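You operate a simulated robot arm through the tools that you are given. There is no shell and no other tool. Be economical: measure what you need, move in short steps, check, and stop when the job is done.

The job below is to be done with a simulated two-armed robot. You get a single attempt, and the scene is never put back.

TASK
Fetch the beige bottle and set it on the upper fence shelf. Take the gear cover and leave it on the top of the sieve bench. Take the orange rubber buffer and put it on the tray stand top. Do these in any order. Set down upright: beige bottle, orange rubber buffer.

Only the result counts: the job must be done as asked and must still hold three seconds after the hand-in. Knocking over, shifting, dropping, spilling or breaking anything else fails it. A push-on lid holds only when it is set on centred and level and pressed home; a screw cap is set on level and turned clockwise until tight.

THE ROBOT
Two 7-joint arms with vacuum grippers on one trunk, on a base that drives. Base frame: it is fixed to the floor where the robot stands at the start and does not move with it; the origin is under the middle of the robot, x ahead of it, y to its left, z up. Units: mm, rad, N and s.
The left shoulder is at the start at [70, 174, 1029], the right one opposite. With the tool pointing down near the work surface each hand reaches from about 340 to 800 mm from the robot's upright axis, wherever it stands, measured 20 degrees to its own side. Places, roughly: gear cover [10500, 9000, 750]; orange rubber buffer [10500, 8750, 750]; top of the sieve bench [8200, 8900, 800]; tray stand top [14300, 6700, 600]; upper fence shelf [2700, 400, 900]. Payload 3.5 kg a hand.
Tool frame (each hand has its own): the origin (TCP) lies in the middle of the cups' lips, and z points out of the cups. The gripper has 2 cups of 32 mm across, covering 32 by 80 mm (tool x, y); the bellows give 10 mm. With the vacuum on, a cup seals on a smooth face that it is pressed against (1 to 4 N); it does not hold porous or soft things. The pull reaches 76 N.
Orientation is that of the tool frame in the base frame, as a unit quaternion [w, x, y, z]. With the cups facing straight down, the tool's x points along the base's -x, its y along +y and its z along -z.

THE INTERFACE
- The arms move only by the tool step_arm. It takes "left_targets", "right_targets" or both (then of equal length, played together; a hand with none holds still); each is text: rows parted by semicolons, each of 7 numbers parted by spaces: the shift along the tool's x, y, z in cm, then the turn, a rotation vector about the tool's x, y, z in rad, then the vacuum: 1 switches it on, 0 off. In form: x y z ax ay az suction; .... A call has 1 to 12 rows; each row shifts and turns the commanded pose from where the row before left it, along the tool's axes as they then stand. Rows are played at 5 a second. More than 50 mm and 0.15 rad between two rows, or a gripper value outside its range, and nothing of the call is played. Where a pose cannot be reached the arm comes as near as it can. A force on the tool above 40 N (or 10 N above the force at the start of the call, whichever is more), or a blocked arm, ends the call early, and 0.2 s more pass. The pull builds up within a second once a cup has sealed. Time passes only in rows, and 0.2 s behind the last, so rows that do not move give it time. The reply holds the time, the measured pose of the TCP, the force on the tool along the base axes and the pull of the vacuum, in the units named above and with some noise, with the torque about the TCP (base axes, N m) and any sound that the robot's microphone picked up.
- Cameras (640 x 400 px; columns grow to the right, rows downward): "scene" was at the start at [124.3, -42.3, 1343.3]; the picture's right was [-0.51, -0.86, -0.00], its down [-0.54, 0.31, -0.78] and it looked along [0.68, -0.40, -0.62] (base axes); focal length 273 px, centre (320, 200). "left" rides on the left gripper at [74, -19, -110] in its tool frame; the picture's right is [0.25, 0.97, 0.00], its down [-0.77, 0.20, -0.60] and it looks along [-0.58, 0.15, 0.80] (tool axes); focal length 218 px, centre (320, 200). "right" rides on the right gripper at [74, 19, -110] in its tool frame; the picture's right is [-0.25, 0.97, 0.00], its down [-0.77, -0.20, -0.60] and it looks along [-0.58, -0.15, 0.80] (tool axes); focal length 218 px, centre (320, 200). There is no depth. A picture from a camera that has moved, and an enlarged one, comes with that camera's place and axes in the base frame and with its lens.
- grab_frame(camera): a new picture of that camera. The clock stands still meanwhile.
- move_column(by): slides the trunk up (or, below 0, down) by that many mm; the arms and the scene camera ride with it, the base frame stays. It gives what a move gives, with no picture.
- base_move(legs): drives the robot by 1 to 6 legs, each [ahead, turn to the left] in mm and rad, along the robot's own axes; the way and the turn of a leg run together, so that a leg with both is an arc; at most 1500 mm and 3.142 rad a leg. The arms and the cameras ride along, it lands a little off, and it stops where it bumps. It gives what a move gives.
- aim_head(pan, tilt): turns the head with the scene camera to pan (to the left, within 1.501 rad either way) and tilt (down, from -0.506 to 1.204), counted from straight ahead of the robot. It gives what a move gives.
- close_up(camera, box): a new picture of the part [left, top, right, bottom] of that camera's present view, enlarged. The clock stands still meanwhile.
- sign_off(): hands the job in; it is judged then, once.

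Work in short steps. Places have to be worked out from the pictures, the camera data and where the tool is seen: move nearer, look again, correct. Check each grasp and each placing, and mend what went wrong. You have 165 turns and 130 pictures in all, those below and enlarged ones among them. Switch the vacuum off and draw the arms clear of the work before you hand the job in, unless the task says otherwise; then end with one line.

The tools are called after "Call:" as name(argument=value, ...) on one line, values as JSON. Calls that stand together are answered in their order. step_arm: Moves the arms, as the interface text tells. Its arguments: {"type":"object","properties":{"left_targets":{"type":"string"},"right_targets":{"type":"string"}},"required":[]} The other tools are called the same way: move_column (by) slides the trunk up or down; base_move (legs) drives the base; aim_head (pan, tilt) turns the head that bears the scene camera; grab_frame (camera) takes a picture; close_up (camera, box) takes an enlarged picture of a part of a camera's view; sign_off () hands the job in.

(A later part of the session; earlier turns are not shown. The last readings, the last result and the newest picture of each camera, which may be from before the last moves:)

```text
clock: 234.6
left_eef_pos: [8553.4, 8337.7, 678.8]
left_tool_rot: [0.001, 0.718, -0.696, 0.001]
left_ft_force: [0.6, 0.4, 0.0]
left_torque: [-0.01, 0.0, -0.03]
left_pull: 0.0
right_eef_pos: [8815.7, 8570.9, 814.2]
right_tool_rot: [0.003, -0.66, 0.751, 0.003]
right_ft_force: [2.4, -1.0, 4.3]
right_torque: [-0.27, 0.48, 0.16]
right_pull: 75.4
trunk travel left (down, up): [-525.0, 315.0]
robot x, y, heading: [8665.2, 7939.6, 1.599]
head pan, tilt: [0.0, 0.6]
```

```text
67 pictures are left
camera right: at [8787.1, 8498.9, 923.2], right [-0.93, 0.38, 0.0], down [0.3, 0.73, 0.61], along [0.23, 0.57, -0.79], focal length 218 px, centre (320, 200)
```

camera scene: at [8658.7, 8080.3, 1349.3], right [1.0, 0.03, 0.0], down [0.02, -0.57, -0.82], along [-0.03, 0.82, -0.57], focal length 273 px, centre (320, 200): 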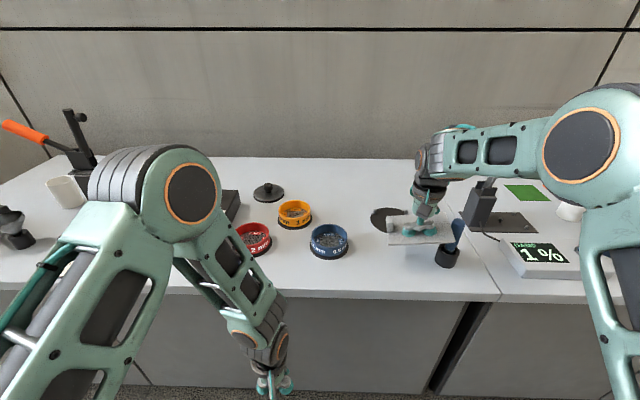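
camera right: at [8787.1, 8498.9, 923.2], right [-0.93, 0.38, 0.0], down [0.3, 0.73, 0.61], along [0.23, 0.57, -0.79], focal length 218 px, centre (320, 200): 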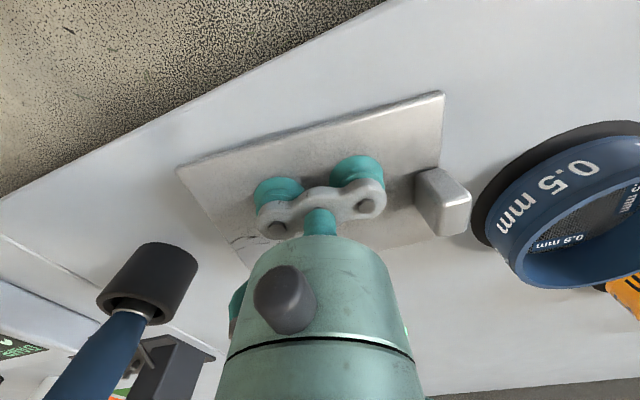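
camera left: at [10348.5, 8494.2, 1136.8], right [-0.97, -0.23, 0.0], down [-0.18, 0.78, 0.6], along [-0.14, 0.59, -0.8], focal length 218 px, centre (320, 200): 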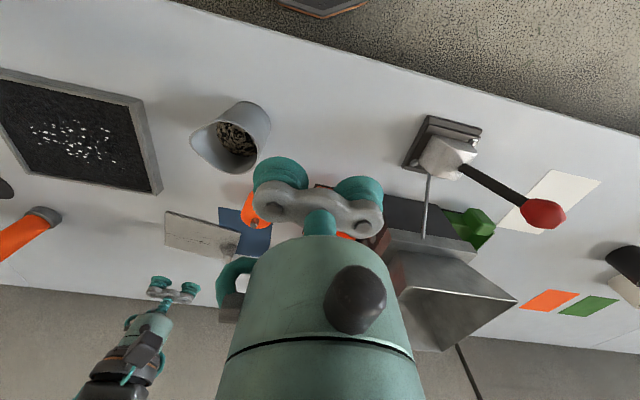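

Contact with about 4 N: the plate lies on the bench clear of its neighbours. I press 2 mm more, release and lift.

Call:
step_arm(right_targets="0 0 0.2 0 0 0 1;0 0 0 0 0 0 0;0 0 0 0 0 0 0;0 0 0 0 0 0 0;0 0 0 0 0 0 0;0 0 -0.5 0 0 0 0;0 0 -1 0 0 0 0;0 0 -4 0 0 0 0;0 0 -4.5 0 0 0 0;0 0 -4.5 0 0 0 0")

Call:
grab_frame(camera="scene")

Call:
grab_frame(camera="right")

```text
clock: 236.8
left_eef_pos: [8553.2, 8337.6, 678.2]
left_tool_rot: [0.0, 0.718, -0.696, 0.0]
left_ft_force: [0.3, -0.3, -1.0]
left_torque: [-0.03, -0.01, 0.01]
left_pull: 0.0
right_eef_pos: [8814.3, 8570.0, 955.8]
right_tool_rot: [0.002, -0.66, 0.751, 0.002]
right_ft_force: [-0.5, -0.4, 0.3]
right_torque: [0.03, -0.02, 0.0]
right_pull: 0.1
trunk travel left (down, up): [-525.0, 315.0]
robot x, y, heading: [8662.4, 7942.0, 1.606]
head pan, tilt: [0.0, 0.6]
```

```text
66 pictures are left
camera scene: at [8658.6, 8078.6, 1349.5], right [1.0, 0.03, 0.0], down [0.02, -0.56, -0.83], along [-0.03, 0.83, -0.56], focal length 273 px, centre (320, 200)
```

scene: 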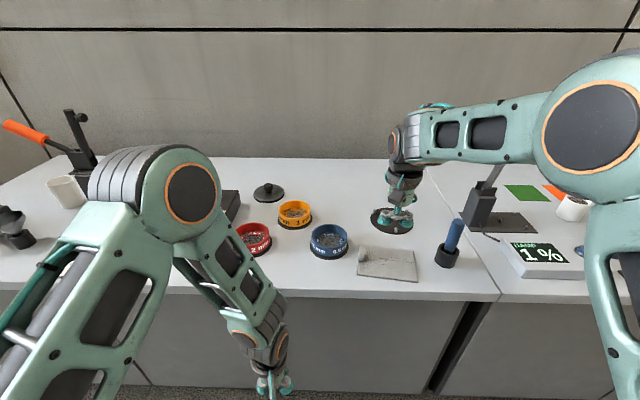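

```text
65 pictures are left
camera right: at [8786.4, 8498.4, 1064.8], right [-0.93, 0.38, 0.0], down [0.3, 0.73, 0.61], along [0.23, 0.57, -0.79], focal length 218 px, centre (320, 200)
```

right: 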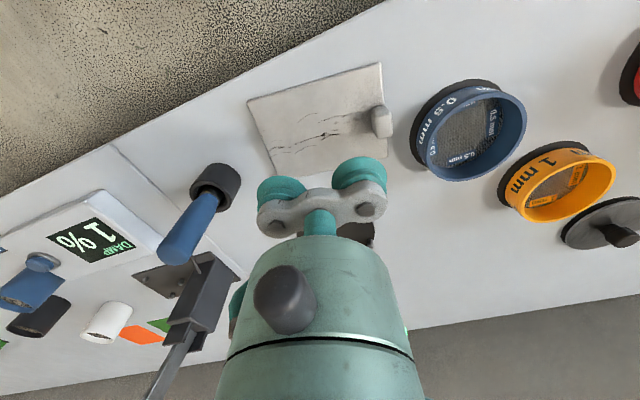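

The cover lies flat on the sieve bench and nothing else moved. Now I go back for the buffer: drive to about [10440, 7700], facing the bench.

Call:
base_move(legs=[[-270, 0], [0, -1.606], [900, 0], [880, 0], [0, 1.57]])

Call:
step_arm(left_targets="0 0 -5 0 0 0 0;0 0 -5 0 0 0 0;0 0 -5 0 0 0 0;0 0 -5 0 0 0 0;0 0 -5 0 0 0 0;0 0 -5 0 0 0 0;0 0 -5 0 0 0 0;0 0 -5 0 0 0 0", right_targets="3 -3 0 0 0 -0.1 0;3 -3 0 0 0 -0.06 0;3 -3 -2 0 0 0 0;3 -3 -2 0 0 0 0;3 0 -3 0 0 0 0;0 0 -3 0 0 0 0;0 0 -3 0 0 0 0;0 0 -3 0 0 0 0")

Call:
grab_frame(camera="scene")

```text
clock: 255.1
left_eef_pos: [10332.6, 8057.6, 678.2]
left_tool_rot: [0.0, 0.729, -0.684, 0.0]
left_ft_force: [-0.9, 0.3, 0.2]
left_torque: [-0.01, 0.02, -0.02]
left_pull: 0.1
right_eef_pos: [10588.0, 8298.5, 954.6]
right_tool_rot: [0.003, -0.672, 0.741, 0.003]
right_ft_force: [-0.1, -0.2, 0.4]
right_torque: [0.0, -0.05, 0.0]
right_pull: 0.1
trunk travel left (down, up): [-525.0, 315.0]
robot x, y, heading: [10457.3, 7662.9, 1.638]
head pan, tilt: [0.0, 0.6]
```

```text
clock: 256.9
left_eef_pos: [10332.3, 8057.4, 1079.1]
left_tool_rot: [0.0, 0.729, -0.684, 0.0]
left_ft_force: [-0.5, -0.1, 0.7]
left_torque: [0.02, 0.02, 0.0]
left_pull: 0.0
right_eef_pos: [10711.1, 8147.7, 1116.7]
right_tool_rot: [-0.003, 0.728, -0.685, -0.001]
right_ft_force: [-0.5, 0.5, -1.0]
right_torque: [-0.01, 0.01, 0.01]
right_pull: 0.0
trunk travel left (down, up): [-525.0, 315.0]
robot x, y, heading: [10456.0, 7665.6, 1.631]
head pan, tilt: [0.0, 0.6]
```

```text
64 pictures are left
camera scene: at [10447.4, 7802.3, 1349.4], right [1.0, 0.06, 0.0], down [0.04, -0.56, -0.83], along [-0.05, 0.82, -0.56], focal length 273 px, centre (320, 200)
```

scene: 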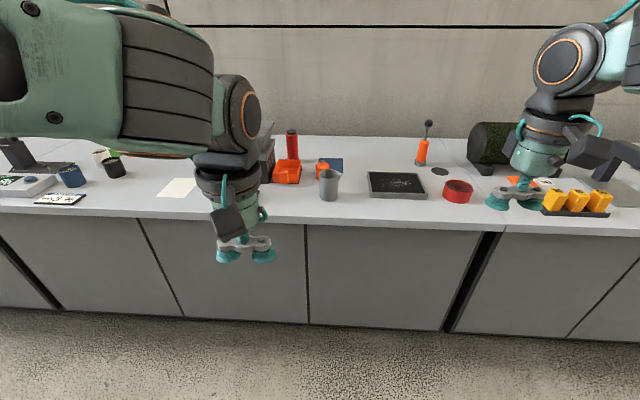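

Heading needs -0.06 rad. I correct it, then turn the right tool sideways (pointing left, about 8° down) here in free space.

Call:
base_move(legs=[[0, -0.06]])

Call:
step_arm(right_targets="0 0 0 -0.143 0 0 0;0 0 0 -0.143 0 0 0;0 0 0 -0.143 0 0 0;0 0 0 -0.143 0 0 0;0 0 0 -0.143 0 0 0;0 0 0 -0.143 0 0 0;0 0 0 -0.143 0 0 0;0 0 0 -0.143 0 0 0;0 0 0 -0.143 0 0 0;0 0 0 -0.143 0 0 0;0 0 0 0 0 0 0")

Call:
grab_frame(camera="scene")

```text
clock: 257.7
left_eef_pos: [10355.2, 8066.8, 1078.6]
left_tool_rot: [0.0, 0.708, -0.706, 0.0]
left_ft_force: [-0.4, -0.4, -0.5]
left_torque: [0.01, -0.03, -0.02]
left_pull: 0.1
right_eef_pos: [10739.9, 8132.3, 1116.6]
right_tool_rot: [-0.003, 0.708, -0.706, -0.001]
right_ft_force: [0.2, 0.2, 0.0]
right_torque: [-0.02, -0.01, -0.01]
right_pull: 0.1
trunk travel left (down, up): [-525.0, 315.0]
robot x, y, heading: [10456.2, 7663.2, 1.57]
head pan, tilt: [0.0, 0.6]
```

```text
clock: 260.1
left_eef_pos: [10354.3, 8066.8, 1078.7]
left_tool_rot: [-0.001, 0.708, -0.707, 0.001]
left_ft_force: [-0.8, -0.1, -0.3]
left_torque: [0.02, 0.01, 0.02]
left_pull: 0.1
right_eef_pos: [10739.4, 8131.2, 1117.3]
right_tool_rot: [0.462, 0.536, -0.532, -0.465]
right_ft_force: [-1.3, -0.1, 0.1]
right_torque: [-0.03, -0.01, -0.01]
right_pull: 0.1
trunk travel left (down, up): [-525.0, 315.0]
robot x, y, heading: [10456.6, 7664.3, 1.566]
head pan, tilt: [0.0, 0.6]
```

```text
63 pictures are left
camera scene: at [10455.2, 7802.8, 1349.5], right [1.0, 0.0, 0.0], down [0.0, -0.56, -0.83], along [0.0, 0.83, -0.56], focal length 273 px, centre (320, 200)
```

scene: 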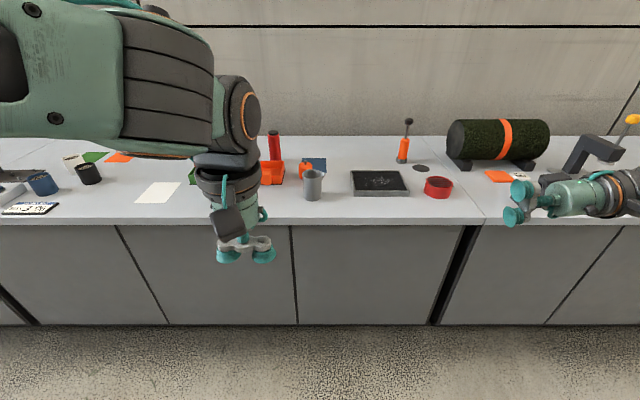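

The tool points left as wanted. I drive 500 mm to the bench and look at the buffer from the scene camera and the left camera.

Call:
base_move(legs=[[500, 0]])

Call:
step_arm(left_targets="2 4 -3 0 0 0 0;2 4 -3 0 0 0 0;2 4 0 0 0 0 0", right_targets="0 0 0 0 0 0 0;0 0 0 0 0 0 0;0 0 0 0 0 0 0")

Call:
grab_frame(camera="scene")

Call:
grab_frame(camera="left")

Call:
grab_frame(camera="right")

```text
clock: 263.1
left_eef_pos: [10357.1, 8575.1, 1078.8]
left_tool_rot: [0.0, -0.706, 0.708, 0.0]
left_ft_force: [0.3, -0.3, 0.1]
left_torque: [-0.03, -0.01, 0.01]
left_pull: 0.2
right_eef_pos: [10742.7, 8637.8, 1116.2]
right_tool_rot: [0.46, 0.536, -0.534, -0.465]
right_ft_force: [0.4, 0.6, 0.1]
right_torque: [-0.01, 0.02, 0.04]
right_pull: 0.1
trunk travel left (down, up): [-525.0, 315.0]
robot x, y, heading: [10457.3, 8175.2, 1.569]
head pan, tilt: [0.0, 0.6]
```

```text
refused: row 1 steps farther than a row can; nothing moved
```

```text
62 pictures are left
camera scene: at [10456.6, 8311.7, 1349.4], right [1.0, 0.0, 0.0], down [0.0, -0.57, -0.82], along [0.0, 0.82, -0.57], focal length 273 px, centre (320, 200)
```

scene: 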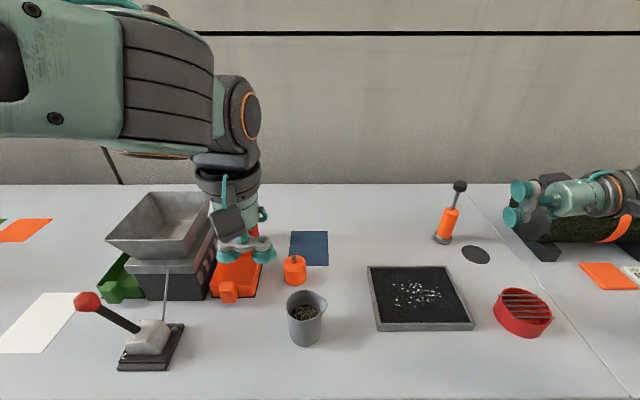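

```text
61 pictures are left
camera left: at [10376.8, 8501.5, 1189.8], right [-0.97, -0.25, 0.0], down [-0.2, 0.77, 0.6], along [-0.15, 0.58, -0.8], focal length 218 px, centre (320, 200)
```

left: 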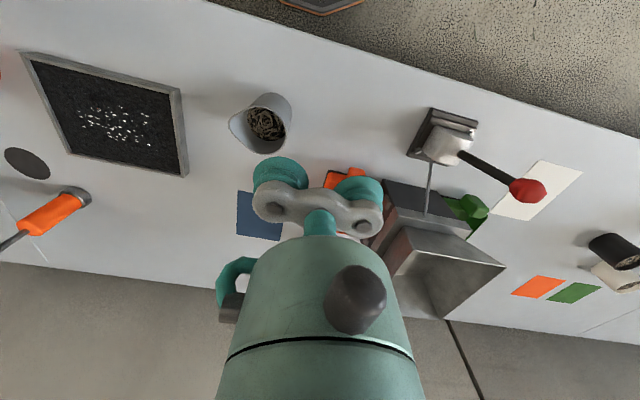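

```text
60 pictures are left
camera right: at [10848.5, 8564.8, 1149.9], right [-0.14, 0.25, 0.96], down [0.63, 0.77, -0.11], along [-0.77, 0.59, -0.26], focal length 218 px, centre (320, 200)
```

right: 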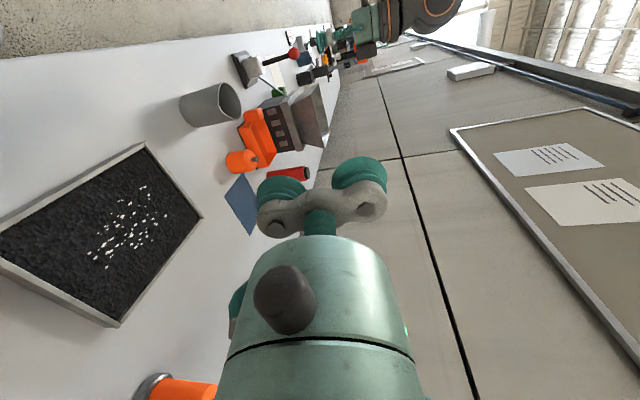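

I enlarge the buffer and its surroundings in the scene view to fix its position.

Call:
close_up(camera="scene", box=[230, 220, 400, 350])

```text
3.08 times, centred on (315, 285) of scene
camera zoom: at [10456.6, 8311.7, 1349.4], right [1.0, 0.0, 0.0], down [0.0, -0.57, -0.82], along [0.0, 0.82, -0.57], focal length 841 px, centre (335, -62)
```

zoom: 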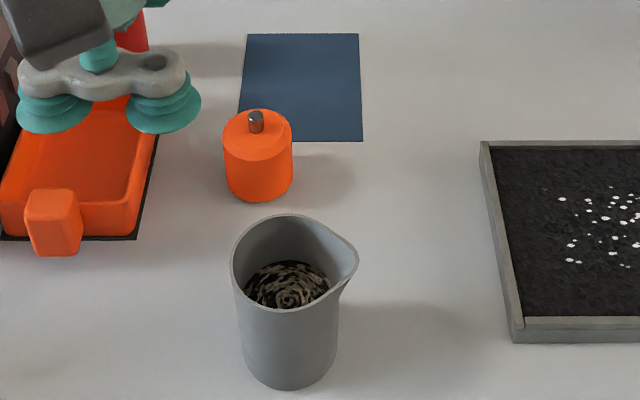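

Buffer centre is about [10396, 8770], R ≈ 28, top at ≈ 853. I bring the right hand at height to x ≈ 10490, y ≈ 8770, then check.

Call:
step_arm(right_targets="-4.4 0 0 0 0 0 0;-4.4 0 0 0 0 0 0;-4.4 0 0 0 0 0 0;0 0.58 4.13 0 0 0 0;0 0.58 4.13 0 0 0 0;0 0.58 4.13 0 0 0 0;0 0.58 4.13 0 0 0 0;0 0.58 4.13 0 0 0 0;0 0.58 4.13 0 0 0 0;0 0 0 0 0 0 0")

Call:
grab_frame(camera="scene")

```text
clock: 265.3
left_eef_pos: [10358.3, 8574.6, 1078.8]
left_tool_rot: [0.0, -0.707, 0.707, 0.0]
left_ft_force: [0.4, -0.7, -0.4]
left_torque: [0.03, 0.01, 0.01]
left_pull: 0.1
right_eef_pos: [10492.9, 8767.5, 1114.3]
right_tool_rot: [0.461, 0.535, -0.534, -0.466]
right_ft_force: [0.9, -0.3, 0.4]
right_torque: [-0.02, 0.0, -0.04]
right_pull: 0.0
trunk travel left (down, up): [-525.0, 315.0]
robot x, y, heading: [10457.6, 8173.3, 1.568]
head pan, tilt: [0.0, 0.6]
```

```text
58 pictures are left
camera scene: at [10457.9, 8311.0, 1349.4], right [1.0, 0.0, 0.0], down [0.0, -0.56, -0.83], along [0.0, 0.83, -0.56], focal length 273 px, centre (320, 200)
```

scene: 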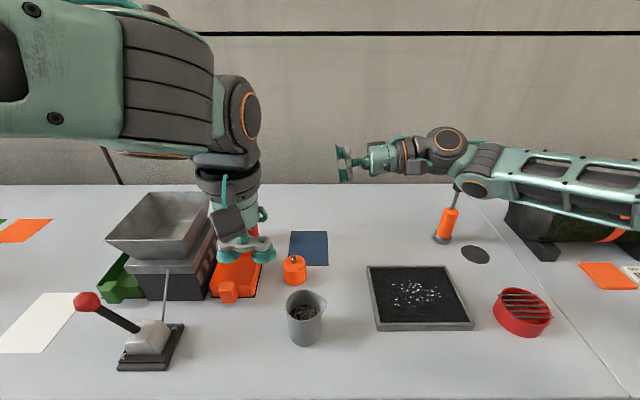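

Lowering from here would bring the forearm joint too close to the bench. I raise the trunk 250 mm so the forearm slopes down, and then lower the hand to z ≈ 960.

Call:
move_column(by=250)

Call:
step_arm(right_targets="0 -4.95 0.7 0 0 0 0;0 -4.95 0.7 0 0 0 0;0 -4.95 0.7 0 0 0 0;0 -4.95 0.7 0 0 0 0;0 -4.95 0.7 0 0 0 0;0 -4.95 0.7 0 0 0 0;0 -4.95 0.7 0 0 0 0;0 -4.95 0.7 0 0 0 0;0 0 0 0 0 0 0")

Call:
grab_frame(camera="scene")

```text
clock: 267.9
left_eef_pos: [10356.9, 8574.5, 1328.6]
left_tool_rot: [0.0, -0.706, 0.708, 0.0]
left_ft_force: [-1.0, 0.2, -0.7]
left_torque: [0.01, -0.02, 0.0]
left_pull: 0.1
right_eef_pos: [10490.7, 8768.2, 1364.3]
right_tool_rot: [0.461, 0.536, -0.533, -0.465]
right_ft_force: [0.5, -0.5, 0.2]
right_torque: [-0.01, -0.03, 0.01]
right_pull: 0.1
trunk travel left (down, up): [-775.0, 65.0]
robot x, y, heading: [10455.9, 8169.8, 1.574]
head pan, tilt: [0.0, 0.6]
```

```text
clock: 269.9
left_eef_pos: [10357.0, 8574.5, 1328.8]
left_tool_rot: [-0.001, -0.706, 0.708, -0.001]
left_ft_force: [-0.4, 0.5, 0.9]
left_torque: [0.01, 0.04, -0.01]
left_pull: 0.0
right_eef_pos: [10492.8, 8770.0, 966.5]
right_tool_rot: [0.46, 0.536, -0.533, -0.465]
right_ft_force: [0.1, -0.3, -0.8]
right_torque: [0.0, 0.0, 0.01]
right_pull: 0.0
trunk travel left (down, up): [-775.0, 65.0]
robot x, y, heading: [10455.6, 8173.9, 1.569]
head pan, tilt: [0.0, 0.6]
```

```text
57 pictures are left
camera scene: at [10456.2, 8310.7, 1599.5], right [1.0, 0.0, 0.0], down [0.0, -0.56, -0.83], along [0.0, 0.83, -0.56], focal length 273 px, centre (320, 200)
```

scene: 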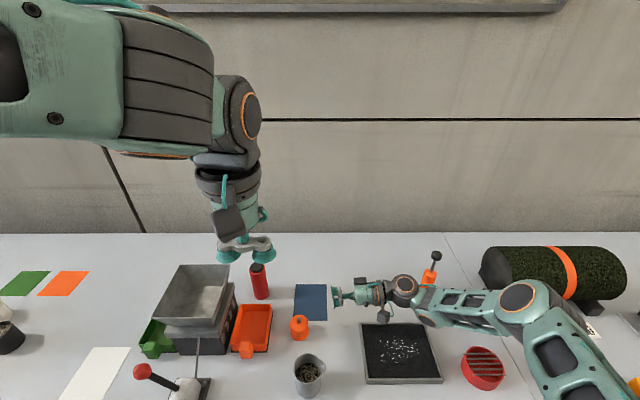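

I check the forearm height over the bench with the left camera and an enlarged scene view.

Call:
grab_frame(camera="left")

Call:
close_up(camera="scene", box=[280, 230, 600, 400])

```text
56 pictures are left
camera left: at [10376.4, 8500.7, 1440.0], right [-0.97, -0.25, 0.0], down [-0.2, 0.77, 0.6], along [-0.15, 0.59, -0.8], focal length 218 px, centre (320, 200)
```

left: 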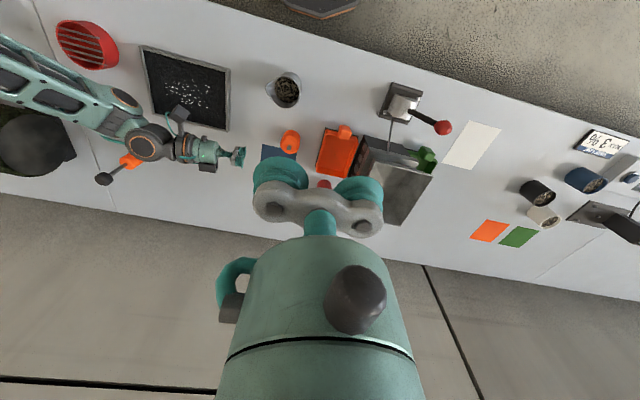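

```text
2.00 times, centred on (440, 315) of scene
camera zoom: at [10456.2, 8310.7, 1599.5], right [1.0, 0.0, 0.0], down [0.0, -0.56, -0.83], along [0.0, 0.83, -0.56], focal length 546 px, centre (80, -30)
```

zoom: 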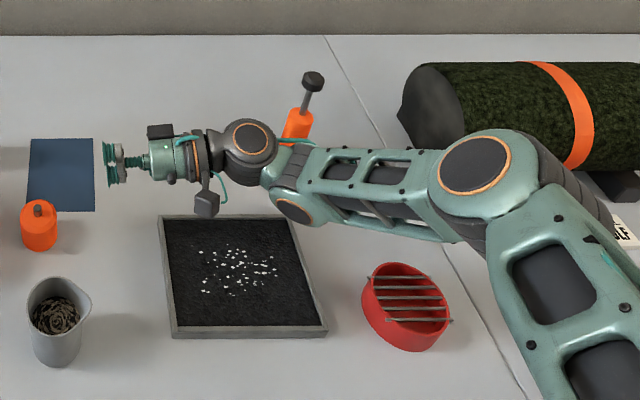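

Wrist joints are at z ≈ 1010, giving clearance. I lower the hand 60 mm and look again.

Call:
step_arm(right_targets="0 -3 0.42 0 0 0 0;0 -3 0.42 0 0 0 0;0 0 0 0 0 0 0")

Call:
close_up(camera="scene", box=[280, 230, 600, 400])

```text
clock: 270.7
left_eef_pos: [10357.0, 8574.4, 1329.6]
left_tool_rot: [0.0, -0.706, 0.708, 0.0]
left_ft_force: [0.5, -0.2, 0.0]
left_torque: [0.02, -0.03, -0.01]
left_pull: 0.0
right_eef_pos: [10490.9, 8771.3, 904.2]
right_tool_rot: [0.461, 0.535, -0.533, -0.465]
right_ft_force: [0.5, -0.5, 0.4]
right_torque: [-0.01, -0.01, 0.01]
right_pull: 0.1
trunk travel left (down, up): [-775.0, 65.0]
robot x, y, heading: [10461.3, 8170.9, 1.572]
head pan, tilt: [0.0, 0.6]
```

```text
2.00 times, centred on (440, 315) of scene
camera zoom: at [10456.4, 8310.9, 1599.5], right [1.0, 0.0, 0.0], down [0.0, -0.56, -0.83], along [0.0, 0.83, -0.56], focal length 546 px, centre (80, -30)
```

zoom: 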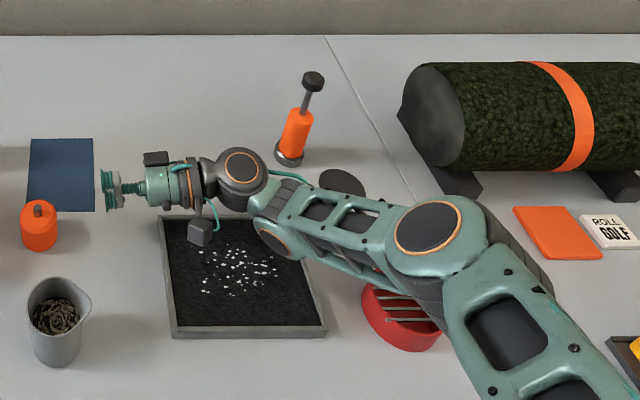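

To judge the elbow's height over the red ring I pan the head, which shifts the camera, and take a second view.

Call:
aim_head(pan=-0.8, tilt=0.7)

Call:
grab_frame(camera="scene")

```text
clock: 271.8
left_eef_pos: [10357.5, 8574.9, 1328.4]
left_tool_rot: [0.0, -0.706, 0.708, 0.0]
left_ft_force: [-0.3, -0.2, 0.5]
left_torque: [-0.01, 0.07, 0.04]
left_pull: 0.0
right_eef_pos: [10490.9, 8770.6, 904.2]
right_tool_rot: [0.461, 0.536, -0.533, -0.465]
right_ft_force: [0.7, 0.3, -0.1]
right_torque: [0.02, 0.0, 0.0]
right_pull: 0.2
trunk travel left (down, up): [-775.0, 65.0]
robot x, y, heading: [10455.5, 8172.5, 1.563]
head pan, tilt: [-0.799, 0.7]
```

```text
53 pictures are left
camera scene: at [10517.3, 8282.1, 1590.8], right [0.7, -0.72, 0.0], down [-0.46, -0.45, -0.76], along [0.55, 0.53, -0.64], focal length 273 px, centre (320, 200)
```

scene: 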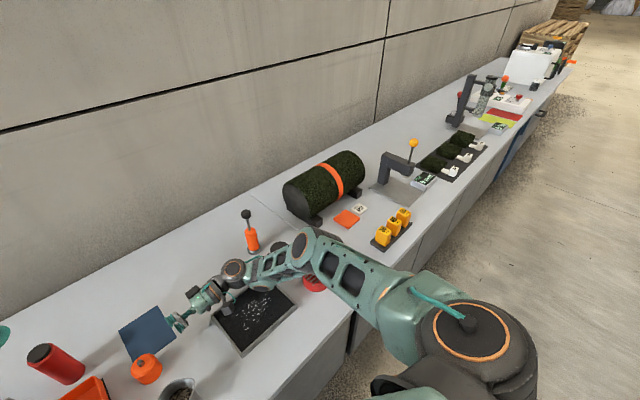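

The elbow is at about [10833, 8648, 1035], well above everything. I lower the hand the last 53 mm and check the alignment.

Call:
step_arm(right_targets="0 -2.65 0.37 0 0 0 0;0 -2.65 0.37 0 0 0 0;0 0 0 0 0 0 0")

Call:
aim_head(pan=0.0, tilt=0.8)

Call:
close_up(camera="scene", box=[260, 180, 440, 300])

Call:
grab_frame(camera="right")

```text
clock: 272.6
left_eef_pos: [10357.7, 8573.9, 1328.3]
left_tool_rot: [0.0, -0.707, 0.708, 0.0]
left_ft_force: [-0.8, 0.4, -0.2]
left_torque: [-0.01, -0.03, 0.0]
left_pull: 0.0
right_eef_pos: [10488.2, 8773.1, 848.2]
right_tool_rot: [0.461, 0.536, -0.532, -0.466]
right_ft_force: [-1.1, 0.6, 0.1]
right_torque: [-0.02, -0.02, -0.01]
right_pull: 0.1
trunk travel left (down, up): [-775.0, 65.0]
robot x, y, heading: [10456.8, 8172.4, 1.569]
head pan, tilt: [-0.799, 0.7]
```

```text
clock: 273.8
left_eef_pos: [10358.2, 8574.9, 1327.5]
left_tool_rot: [0.0, -0.707, 0.707, 0.0]
left_ft_force: [0.3, 0.0, -0.8]
left_torque: [-0.02, -0.03, -0.03]
left_pull: 0.1
right_eef_pos: [10490.9, 8772.2, 849.5]
right_tool_rot: [0.46, 0.536, -0.534, -0.466]
right_ft_force: [-0.4, 0.3, -1.2]
right_torque: [-0.02, -0.01, 0.0]
right_pull: 0.2
trunk travel left (down, up): [-775.0, 65.0]
robot x, y, heading: [10454.6, 8169.6, 1.571]
head pan, tilt: [0.0, 0.799]
```

```text
3.33 times, centred on (350, 240) of scene
camera zoom: at [10456.6, 8303.6, 1582.5], right [1.0, 0.0, 0.0], down [0.0, -0.72, -0.7], along [0.0, 0.7, -0.72], focal length 911 px, centre (220, 67)
```

zoom: 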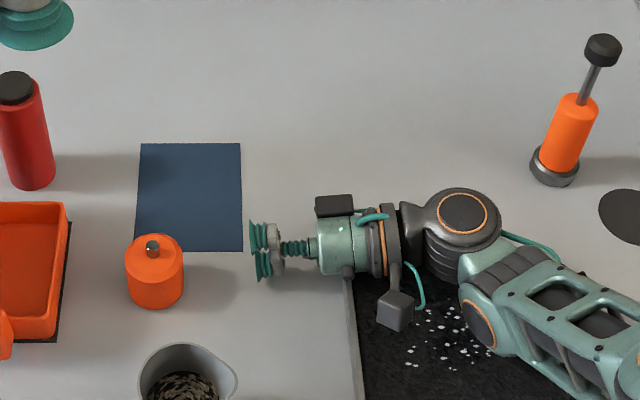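

```text
51 pictures are left
camera right: at [10596.0, 8699.1, 883.0], right [-0.14, 0.25, 0.96], down [0.63, 0.77, -0.11], along [-0.77, 0.59, -0.26], focal length 218 px, centre (320, 200)
```

right: 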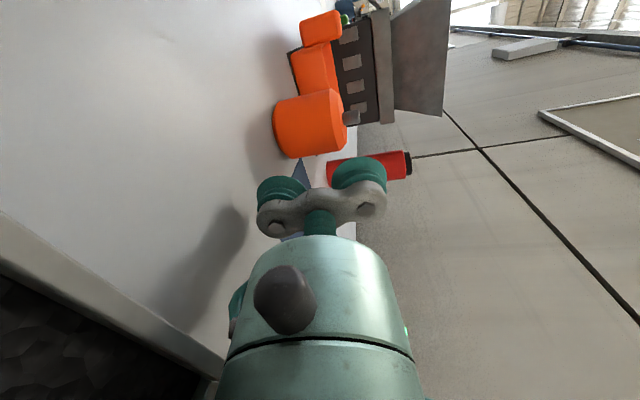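

Everything lines up: buffer centre [10393, 8771], face toward the cup at x = 10421, lower cup at z ≈ 826. I approach to within 10 mm, then creep on with vacuum on.

Call:
step_arm(right_targets="0 0.42 2.97 0 0 0 0;0 0.42 2.97 0 0 0 0;0 0.11 0.8 0 0 0 1;0 0.06 0.4 0 0 0 1;0 0.03 0.2 0 0 0 1;0 0 0 0 0 0 1;0 0 0 0 0 0 1;0 0 0 0 0 0 1")

Call:
close_up(camera="scene", box=[260, 180, 440, 300])

```text
clock: 275.6
left_eef_pos: [10358.3, 8574.0, 1328.2]
left_tool_rot: [0.0, -0.706, 0.708, -0.001]
left_ft_force: [0.4, 0.2, -0.4]
left_torque: [-0.02, 0.0, -0.03]
left_pull: 0.1
right_eef_pos: [10416.5, 8771.9, 851.2]
right_tool_rot: [0.461, 0.536, -0.533, -0.465]
right_ft_force: [0.2, 0.9, 1.2]
right_torque: [0.01, 0.01, -0.02]
right_pull: 0.0
trunk travel left (down, up): [-775.0, 65.0]
robot x, y, heading: [10459.0, 8172.6, 1.568]
head pan, tilt: [0.0, 0.799]
```

```text
3.33 times, centred on (350, 240) of scene
camera zoom: at [10456.7, 8303.5, 1582.5], right [1.0, 0.0, 0.0], down [0.0, -0.72, -0.7], along [0.0, 0.7, -0.72], focal length 911 px, centre (220, 67)
```

zoom: 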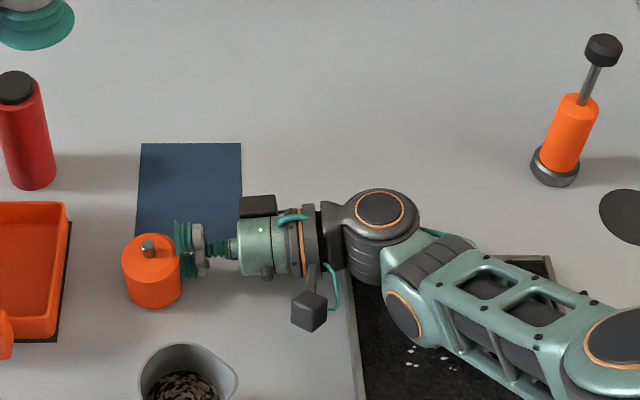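

The buffer slid about 3 mm left without sealing, as it is light. I back the right hand off 8 mm and bring the left hand over, so one left cup can press gently on the stud and hold the buffer.

Call:
step_arm(right_targets="0 -0.11 -0.8 0 0 0 0;0 0 0 0 0 0 0;0 0 0 0 0 0 0;0 0 0 0 0 0 0;0 0 0 0 0 0 0;0 0 0 0 0 0 0;0 0 0 0 0 0 0;0 0 0 0 0 0 0;0 0 0 0 0 0 0;0 0 0 0 0 0 0;0 0 0 0 0 0 0", left_targets="-4.9 0 0 0 0 0 0;-4.9 0 0 0 0 0 0;-4.9 0 0 0 0 0 0;-4.9 0 0 0 0 0 0;0 0 4.5 0 0 0 0;0 0 4.5 0 0 0 0;0 0 4.5 0 0 0 0;0 0 4.5 0 0 0 0;0 0 4.5 0 0 0 0;0 0 4.5 0 0 0 0;0 0 4.5 0 0 0 0")

Call:
close_up(camera="scene", box=[230, 140, 440, 280])

Call:
grab_frame(camera="left")

```text
clock: 278.0
left_eef_pos: [10355.0, 8772.8, 1009.6]
left_tool_rot: [0.0, -0.707, 0.708, 0.0]
left_ft_force: [-0.4, 0.0, 0.2]
left_torque: [-0.05, -0.03, 0.03]
left_pull: 0.0
right_eef_pos: [10425.1, 8773.2, 849.2]
right_tool_rot: [0.461, 0.535, -0.534, -0.465]
right_ft_force: [-0.1, 0.0, -0.8]
right_torque: [-0.01, -0.03, 0.02]
right_pull: 0.0
trunk travel left (down, up): [-775.0, 65.0]
robot x, y, heading: [10453.7, 8173.7, 1.571]
head pan, tilt: [0.0, 0.799]
```

```text
2.86 times, centred on (335, 210) of scene
camera zoom: at [10456.2, 8305.2, 1582.5], right [1.0, 0.0, 0.0], down [0.0, -0.72, -0.7], along [0.0, 0.7, -0.72], focal length 781 px, centre (277, 171)
```

zoom: 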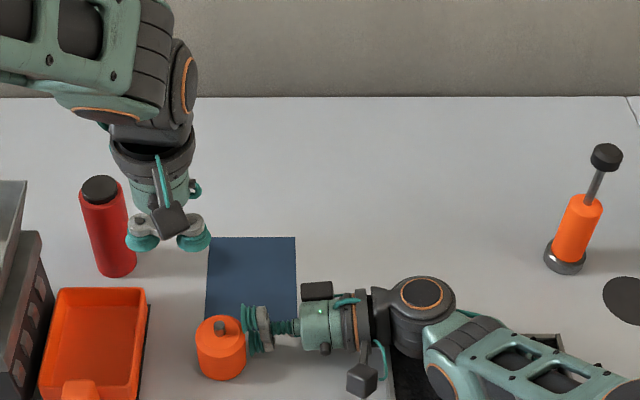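

```text
48 pictures are left
camera left: at [10374.0, 8698.5, 1120.5], right [-0.97, -0.25, 0.0], down [-0.2, 0.77, 0.6], along [-0.15, 0.58, -0.8], focal length 218 px, centre (320, 200)
```

left: 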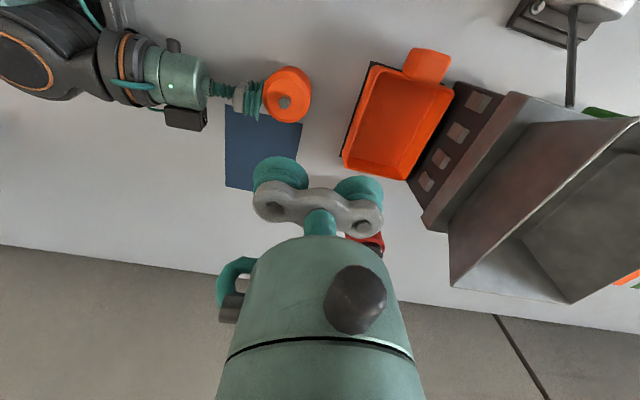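

The stud is at about [10393, 8768] with its top near z 870. I lower the left hand so its right cup (centre x ≈ 10386) comes down on the stud, stopping with light contact.

Call:
step_arm(left_targets="0.3 -0.6 4 0 0 0 0;0 0 4.5 0 0 0 0;0 0 4 0 0 0 0;0 0 0.4 0 0 0 0;0 0 0.4 0 0 0 0;0 0 0.3 0 0 0 0;0 0 0 0 0 0 0")

Call:
close_up(camera="scene", box=[230, 140, 440, 280])

Call:
close_up(camera="right", box=[200, 60, 440, 240])

```text
clock: 279.6
left_eef_pos: [10362.3, 8769.0, 877.5]
left_tool_rot: [0.0, -0.706, 0.709, 0.0]
left_ft_force: [0.2, 0.5, -0.2]
left_torque: [0.02, 0.01, -0.03]
left_pull: 0.1
right_eef_pos: [10424.6, 8771.5, 851.4]
right_tool_rot: [0.461, 0.535, -0.533, -0.465]
right_ft_force: [0.4, 0.9, 0.0]
right_torque: [-0.02, -0.03, -0.01]
right_pull: 0.1
trunk travel left (down, up): [-775.0, 65.0]
robot x, y, heading: [10457.5, 8172.6, 1.572]
head pan, tilt: [0.0, 0.799]
```

```text
2.86 times, centred on (335, 210) of scene
camera zoom: at [10456.6, 8303.5, 1582.5], right [1.0, 0.0, 0.0], down [0.0, -0.72, -0.7], along [0.0, 0.7, -0.72], focal length 781 px, centre (277, 171)
```

zoom: 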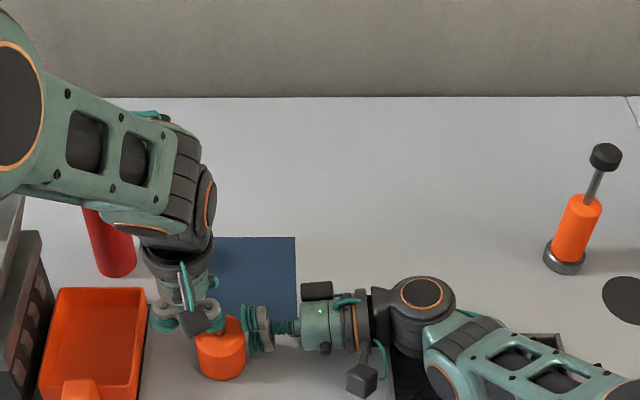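

```text
2.22 times, centred on (320, 150) of right
camera zoom: at [10530.9, 8698.0, 883.8], right [-0.14, 0.25, 0.96], down [0.63, 0.77, -0.11], along [-0.77, 0.59, -0.26], focal length 485 px, centre (320, 311)
```

zoom: 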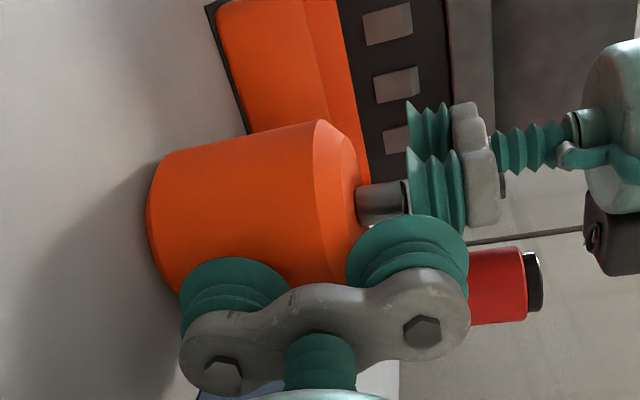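

The left cup just touches the stud top. I press it 6 mm more, then advance the right cup with vacuum on.

Call:
step_arm(left_targets="0 0 0.3 0 0 0 0;0 0 0.3 0 0 0 0;0 0 0 0 0 0 0;0 0 0 0 0 0 0;0 0 0 0 0 0 0;0 0 0 0 0 0 0;0 0 0 0 0 0 0;0 0 0 0 0 0 0;0 0 0 0 0 0 0", right_targets="0 0 0 0 0 0 0;0 0 0 0 0 0 0;0 0.06 0.4 0 0 0 1;0 0.04 0.3 0 0 0 1;0 0.04 0.3 0 0 0 1;0 0.03 0.2 0 0 0 1;0 0 0 0 0 0 1;0 0 0 0 0 0 1;0 0 0 0 0 0 1")

Call:
close_up(camera="right", box=[200, 60, 440, 240])

```text
clock: 281.6
left_eef_pos: [10364.4, 8767.3, 871.1]
left_tool_rot: [0.0, -0.707, 0.708, -0.001]
left_ft_force: [0.2, 0.9, 0.1]
left_torque: [0.01, -0.01, 0.01]
left_pull: 0.1
right_eef_pos: [10415.1, 8771.7, 850.5]
right_tool_rot: [0.461, 0.535, -0.533, -0.466]
right_ft_force: [1.3, 0.0, 1.1]
right_torque: [-0.04, -0.05, 0.04]
right_pull: 0.1
trunk travel left (down, up): [-775.0, 65.0]
robot x, y, heading: [10459.2, 8173.2, 1.569]
head pan, tilt: [0.0, 0.799]
```

```text
2.22 times, centred on (320, 150) of right
camera zoom: at [10520.8, 8697.9, 884.5], right [-0.14, 0.25, 0.96], down [0.63, 0.77, -0.11], along [-0.77, 0.59, -0.26], focal length 485 px, centre (320, 311)
```

zoom: 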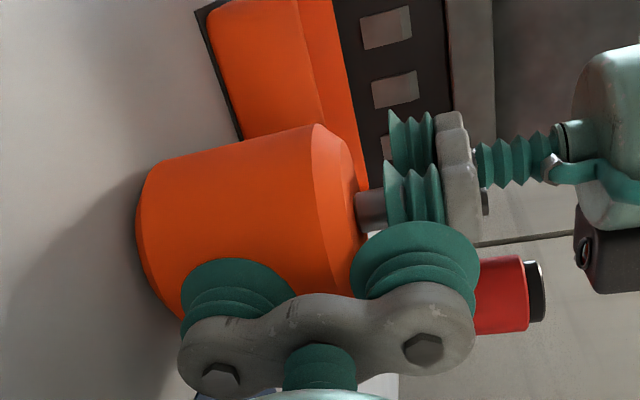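

The stud slips into the hollow left cup with no force, so that cup could seal on the flat ring of the top around the stud. I back the right hand off, centre the left cup on the stud, and lower it with vacuum on.

Call:
step_arm(right_targets="0 -0.14 -1 0 0 0 0;0 -0.14 -1 0 0 0 0;0 0 0 0 0 0 0;0 0 0 0 0 0 0;0 0 0 0 0 0 0;0 0 0 0 0 0 0;0 0 0 0 0 0 0;0 0 0 0 0 0 0", left_targets="0 0 0 0 0 0 0;-0.35 -0.35 0 0 0 0 0;0 0 0.8 0 0 0 1;0 0 0.5 0 0 0 1;0 0 0.3 0 0 0 1;0 0 0.2 0 0 0 1;0 0 0 0 0 0 1;0 0 0 0 0 0 1")

Call:
close_up(camera="right", box=[200, 60, 440, 240])

```text
clock: 283.4
left_eef_pos: [10364.9, 8770.8, 854.9]
left_tool_rot: [0.002, -0.707, 0.707, 0.002]
left_ft_force: [-9.1, 7.3, 25.7]
left_torque: [-0.09, -1.28, 0.14]
left_pull: 37.9
right_eef_pos: [10432.6, 8770.2, 851.4]
right_tool_rot: [0.461, 0.536, -0.533, -0.466]
right_ft_force: [0.3, 1.1, -0.4]
right_torque: [0.02, 0.0, -0.03]
right_pull: 0.1
trunk travel left (down, up): [-775.0, 65.0]
robot x, y, heading: [10453.7, 8171.7, 1.569]
head pan, tilt: [0.0, 0.799]
```

```text
2.22 times, centred on (320, 150) of right
camera zoom: at [10539.1, 8696.0, 885.2], right [-0.14, 0.24, 0.96], down [0.63, 0.77, -0.11], along [-0.77, 0.59, -0.26], focal length 485 px, centre (320, 311)
```

zoom: 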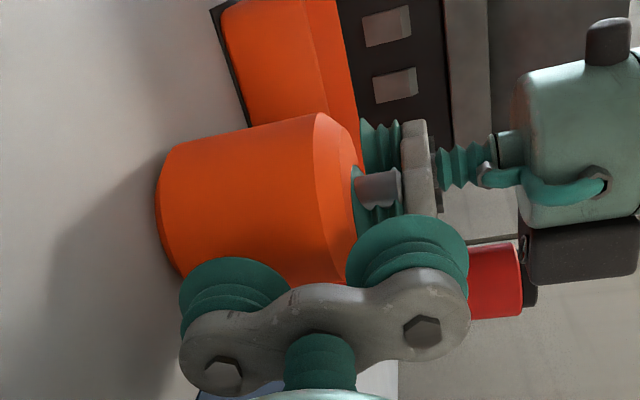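

The left cup sealed: 38 N of pull. The press is a bit hard, so I ease up and lift the buffer slowly.

Call:
step_arm(left_targets="0 0 -0.3 0 0 0 1;0 0 -0.3 0 0 0 1;0 0 0 0 0 0 1;0 0 -0.5 0 0 0 1;0 0 -1 0 0 0 1;0 0 -2 0 0 0 1;0 0 -3 0 0 0 1;0 0 0 0 0 0 1")

Call:
close_up(camera="scene", box=[230, 140, 440, 280])

```text
clock: 285.2
left_eef_pos: [10365.7, 8771.0, 925.7]
left_tool_rot: [0.0, -0.706, 0.708, -0.001]
left_ft_force: [0.5, 0.1, -2.1]
left_torque: [0.0, -0.85, -0.02]
left_pull: 37.7
right_eef_pos: [10434.0, 8772.0, 849.8]
right_tool_rot: [0.462, 0.535, -0.534, -0.464]
right_ft_force: [0.7, -0.5, 0.1]
right_torque: [-0.02, -0.02, -0.02]
right_pull: 0.0
trunk travel left (down, up): [-775.0, 65.0]
robot x, y, heading: [10455.2, 8172.2, 1.572]
head pan, tilt: [0.0, 0.799]
```

```text
2.86 times, centred on (335, 210) of scene
camera zoom: at [10456.4, 8304.5, 1582.4], right [1.0, 0.0, 0.0], down [0.0, -0.72, -0.7], along [0.0, 0.7, -0.72], focal length 781 px, centre (277, 171)
```

zoom: 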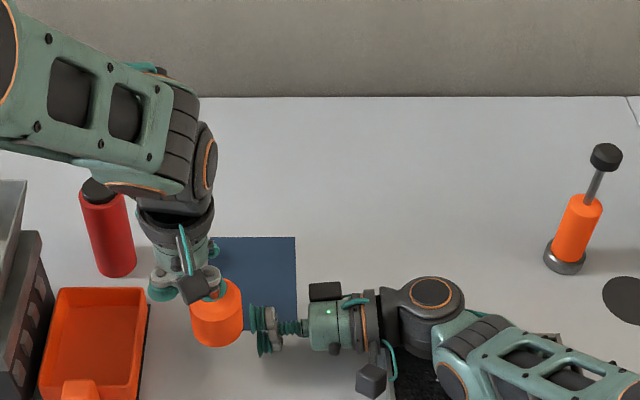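

The buffer hangs from the left hand. I raise both hands well clear of the bench.

Call:
step_arm(left_targets="0 0 -4 0 0 0 1;0 0 -4 0 0 0 1;0 0 -4 0 0 0 1;0 0 -4 0 0 0 1;0 0 -4 0 0 0 1;0 0 0 0 0 0 1;0 0 0 0 0 0 1;0 0 0 0 0 0 1", right_targets="0 0 -3 0 0 0 0;0 0 -3 0 0 0 0;0 4.9 -0.7 0 0 0 0;0 4.9 -0.7 0 0 0 0;0 4.9 -0.7 0 0 0 0;0 4.9 -0.7 0 0 0 0;0 4.9 -0.7 0 0 0 0;0 4.9 -0.7 0 0 0 0")

Call:
grab_frame(camera="scene")

```text
clock: 287.0
left_eef_pos: [10367.8, 8770.3, 1122.0]
left_tool_rot: [0.001, -0.706, 0.708, 0.0]
left_ft_force: [0.0, -0.2, -0.5]
left_torque: [0.02, -0.91, -0.01]
left_pull: 37.6
right_eef_pos: [10495.6, 8768.4, 1155.9]
right_tool_rot: [0.46, 0.536, -0.534, -0.466]
right_ft_force: [0.3, 0.2, 0.0]
right_torque: [0.01, -0.01, 0.01]
right_pull: 0.1
trunk travel left (down, up): [-775.0, 65.0]
robot x, y, heading: [10454.2, 8168.7, 1.575]
head pan, tilt: [0.0, 0.799]
```

```text
42 pictures are left
camera scene: at [10456.5, 8302.0, 1582.6], right [1.0, 0.0, 0.0], down [0.0, -0.72, -0.7], along [0.0, 0.7, -0.72], focal length 273 px, centre (320, 200)
```

scene: 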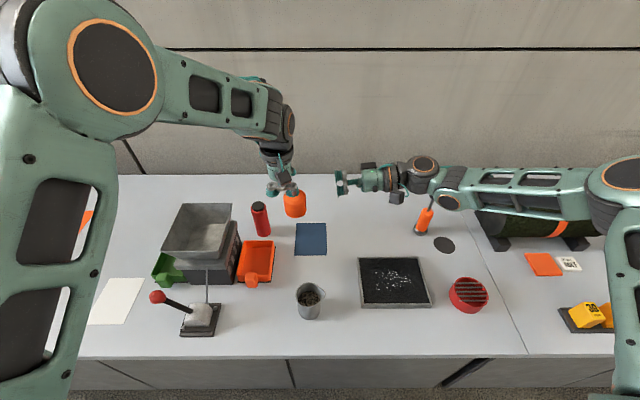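

I back off, fold the right tool down again and draw both hands in, then turn to +x and look toward the tray stand.

Call:
base_move(legs=[[-500, 0]])

Call:
step_arm(left_targets="3 0 0 0 0 0 1;3 0 0 0 0 0 1;3 0 0 0 0 0 1;3 0 0 0 0 0 1;3 0 0 0 0 0 1;0 0 0 0 0 0 1;0 0 0 0 0 0 1;0 0 0 0 0 0 1;0 0 0 0 0 0 1;0 0 0 0 0 0 1;0 0 0 0 0 0 1;0 0 0 0 0 0 1", right_targets="3 0 -3 0 0 0 0;3 0 -3 0 0 0 0;3 0 -3 0.143 0 0 0;0 0 0 0.143 0 0 0;0 0 0 0.143 0 0 0;0 0 0 0.143 0 0 0;0 0 0 0.143 0 0 0;0 0 0 0.143 0 0 0;0 0 0 0.143 0 0 0;0 0 0 0.143 0 0 0;0 0 0 0.143 0 0 0;0 0 0 0.143 0 0 0")

Call:
base_move(legs=[[0, -1.571]])

Call:
aim_head(pan=-0.2, tilt=0.3)

Call:
grab_frame(camera="scene")

```text
clock: 289.8
left_eef_pos: [10359.7, 8284.0, 1121.3]
left_tool_rot: [0.0, 0.714, -0.7, 0.001]
left_ft_force: [0.0, -0.5, -1.6]
left_torque: [0.01, -0.87, 0.0]
left_pull: 37.6
right_eef_pos: [10484.8, 8286.5, 1155.0]
right_tool_rot: [0.467, 0.541, -0.528, -0.459]
right_ft_force: [-0.8, 0.0, -0.2]
right_torque: [0.02, -0.04, 0.01]
right_pull: 0.0
trunk travel left (down, up): [-775.0, 65.0]
robot x, y, heading: [10461.2, 7684.2, 1.591]
head pan, tilt: [0.0, 0.799]
```

```text
clock: 292.4
left_eef_pos: [10362.2, 8133.8, 1121.0]
left_tool_rot: [-0.001, 0.715, -0.699, 0.0]
left_ft_force: [-0.5, 0.1, -0.6]
left_torque: [0.06, -0.85, 0.0]
left_pull: 38.4
right_eef_pos: [10575.1, 8195.6, 1167.0]
right_tool_rot: [-0.004, 0.715, -0.7, -0.001]
right_ft_force: [-0.8, 0.5, -0.3]
right_torque: [-0.03, -0.03, -0.01]
right_pull: 0.1
trunk travel left (down, up): [-775.0, 65.0]
robot x, y, heading: [10460.5, 7688.0, 1.596]
head pan, tilt: [0.0, 0.799]
```

```text
clock: 296.6
left_eef_pos: [10905.0, 7800.8, 1121.0]
left_tool_rot: [0.0, -0.03, 1.0, -0.001]
left_ft_force: [-0.3, 0.3, -2.3]
left_torque: [-0.85, -0.05, 0.01]
left_pull: 38.1
right_eef_pos: [10975.4, 7590.3, 1165.7]
right_tool_rot: [0.004, -0.03, 1.0, -0.001]
right_ft_force: [0.3, 0.7, -0.1]
right_torque: [-0.01, 0.0, -0.02]
right_pull: 0.1
trunk travel left (down, up): [-775.0, 65.0]
robot x, y, heading: [10462.1, 7688.8, 0.057]
head pan, tilt: [0.0, 0.799]
```

```text
clock: 297.5
left_eef_pos: [10904.5, 7801.4, 1122.0]
left_tool_rot: [0.001, -0.031, 1.0, 0.0]
left_ft_force: [-0.4, 0.7, -1.6]
left_torque: [-0.87, -0.09, 0.03]
left_pull: 37.6
right_eef_pos: [10976.5, 7590.2, 1166.8]
right_tool_rot: [0.003, -0.03, 1.0, -0.001]
right_ft_force: [-0.5, -0.1, -0.2]
right_torque: [0.02, 0.0, 0.0]
right_pull: 0.1
trunk travel left (down, up): [-775.0, 65.0]
robot x, y, heading: [10458.8, 7688.5, 0.061]
head pan, tilt: [-0.201, 0.3]
```

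```text
41 pictures are left
camera scene: at [10603.5, 7677.7, 1626.8], right [-0.14, -0.99, 0.0], down [-0.29, 0.04, -0.95], along [0.95, -0.13, -0.3], focal length 273 px, centre (320, 200)
```

scene: 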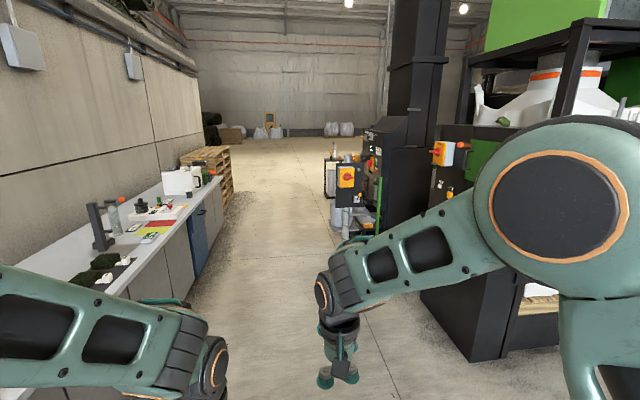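

The lane ahead is clear. The tray stand should be beyond the orange control pedestal at the right. I drive 2300 mm on and look again.

Call:
base_move(legs=[[0, -0.06], [1150, 0], [1150, 0]])

Call:
aim_head(pan=-0.45, tilt=0.4)

Call:
grab_frame(camera="scene")

```text
clock: 309.5
left_eef_pos: [13265.5, 7761.3, 1121.3]
left_tool_rot: [0.0, 0.004, 1.0, 0.0]
left_ft_force: [0.5, -0.7, -1.2]
left_torque: [-0.87, -0.05, 0.03]
left_pull: 37.7
right_eef_pos: [13322.2, 7545.4, 1166.9]
right_tool_rot: [0.003, 0.005, 1.0, -0.001]
right_ft_force: [0.7, -0.5, -0.5]
right_torque: [-0.02, -0.04, 0.01]
right_pull: 0.1
trunk travel left (down, up): [-775.0, 65.0]
robot x, y, heading: [12816.9, 7675.5, -0.007]
head pan, tilt: [-0.201, 0.3]
```

```text
clock: 310.3
left_eef_pos: [13265.7, 7759.9, 1121.5]
left_tool_rot: [0.0, 0.004, 1.0, -0.001]
left_ft_force: [0.9, 0.8, -1.1]
left_torque: [-0.85, -0.01, -0.01]
left_pull: 37.8
right_eef_pos: [13322.7, 7545.4, 1166.0]
right_tool_rot: [0.004, 0.005, 1.0, -0.001]
right_ft_force: [-0.2, -0.1, 0.8]
right_torque: [0.01, 0.0, -0.02]
right_pull: 0.1
trunk travel left (down, up): [-775.0, 65.0]
robot x, y, heading: [12815.5, 7676.8, -0.012]
head pan, tilt: [-0.45, 0.4]
```

```text
40 pictures are left
camera scene: at [12948.4, 7637.1, 1617.6], right [-0.44, -0.9, 0.0], down [-0.35, 0.17, -0.92], along [0.83, -0.41, -0.39], focal length 273 px, centre (320, 200)
```

scene: 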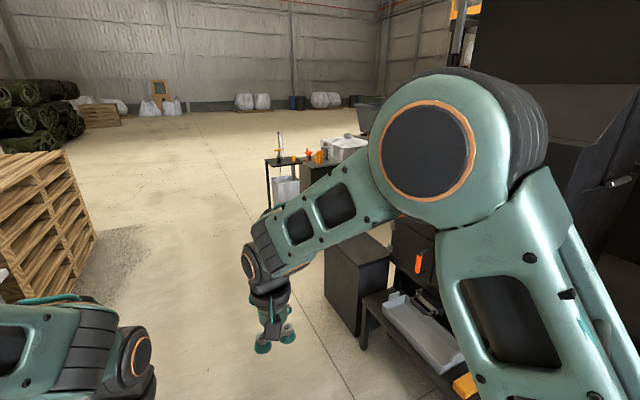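

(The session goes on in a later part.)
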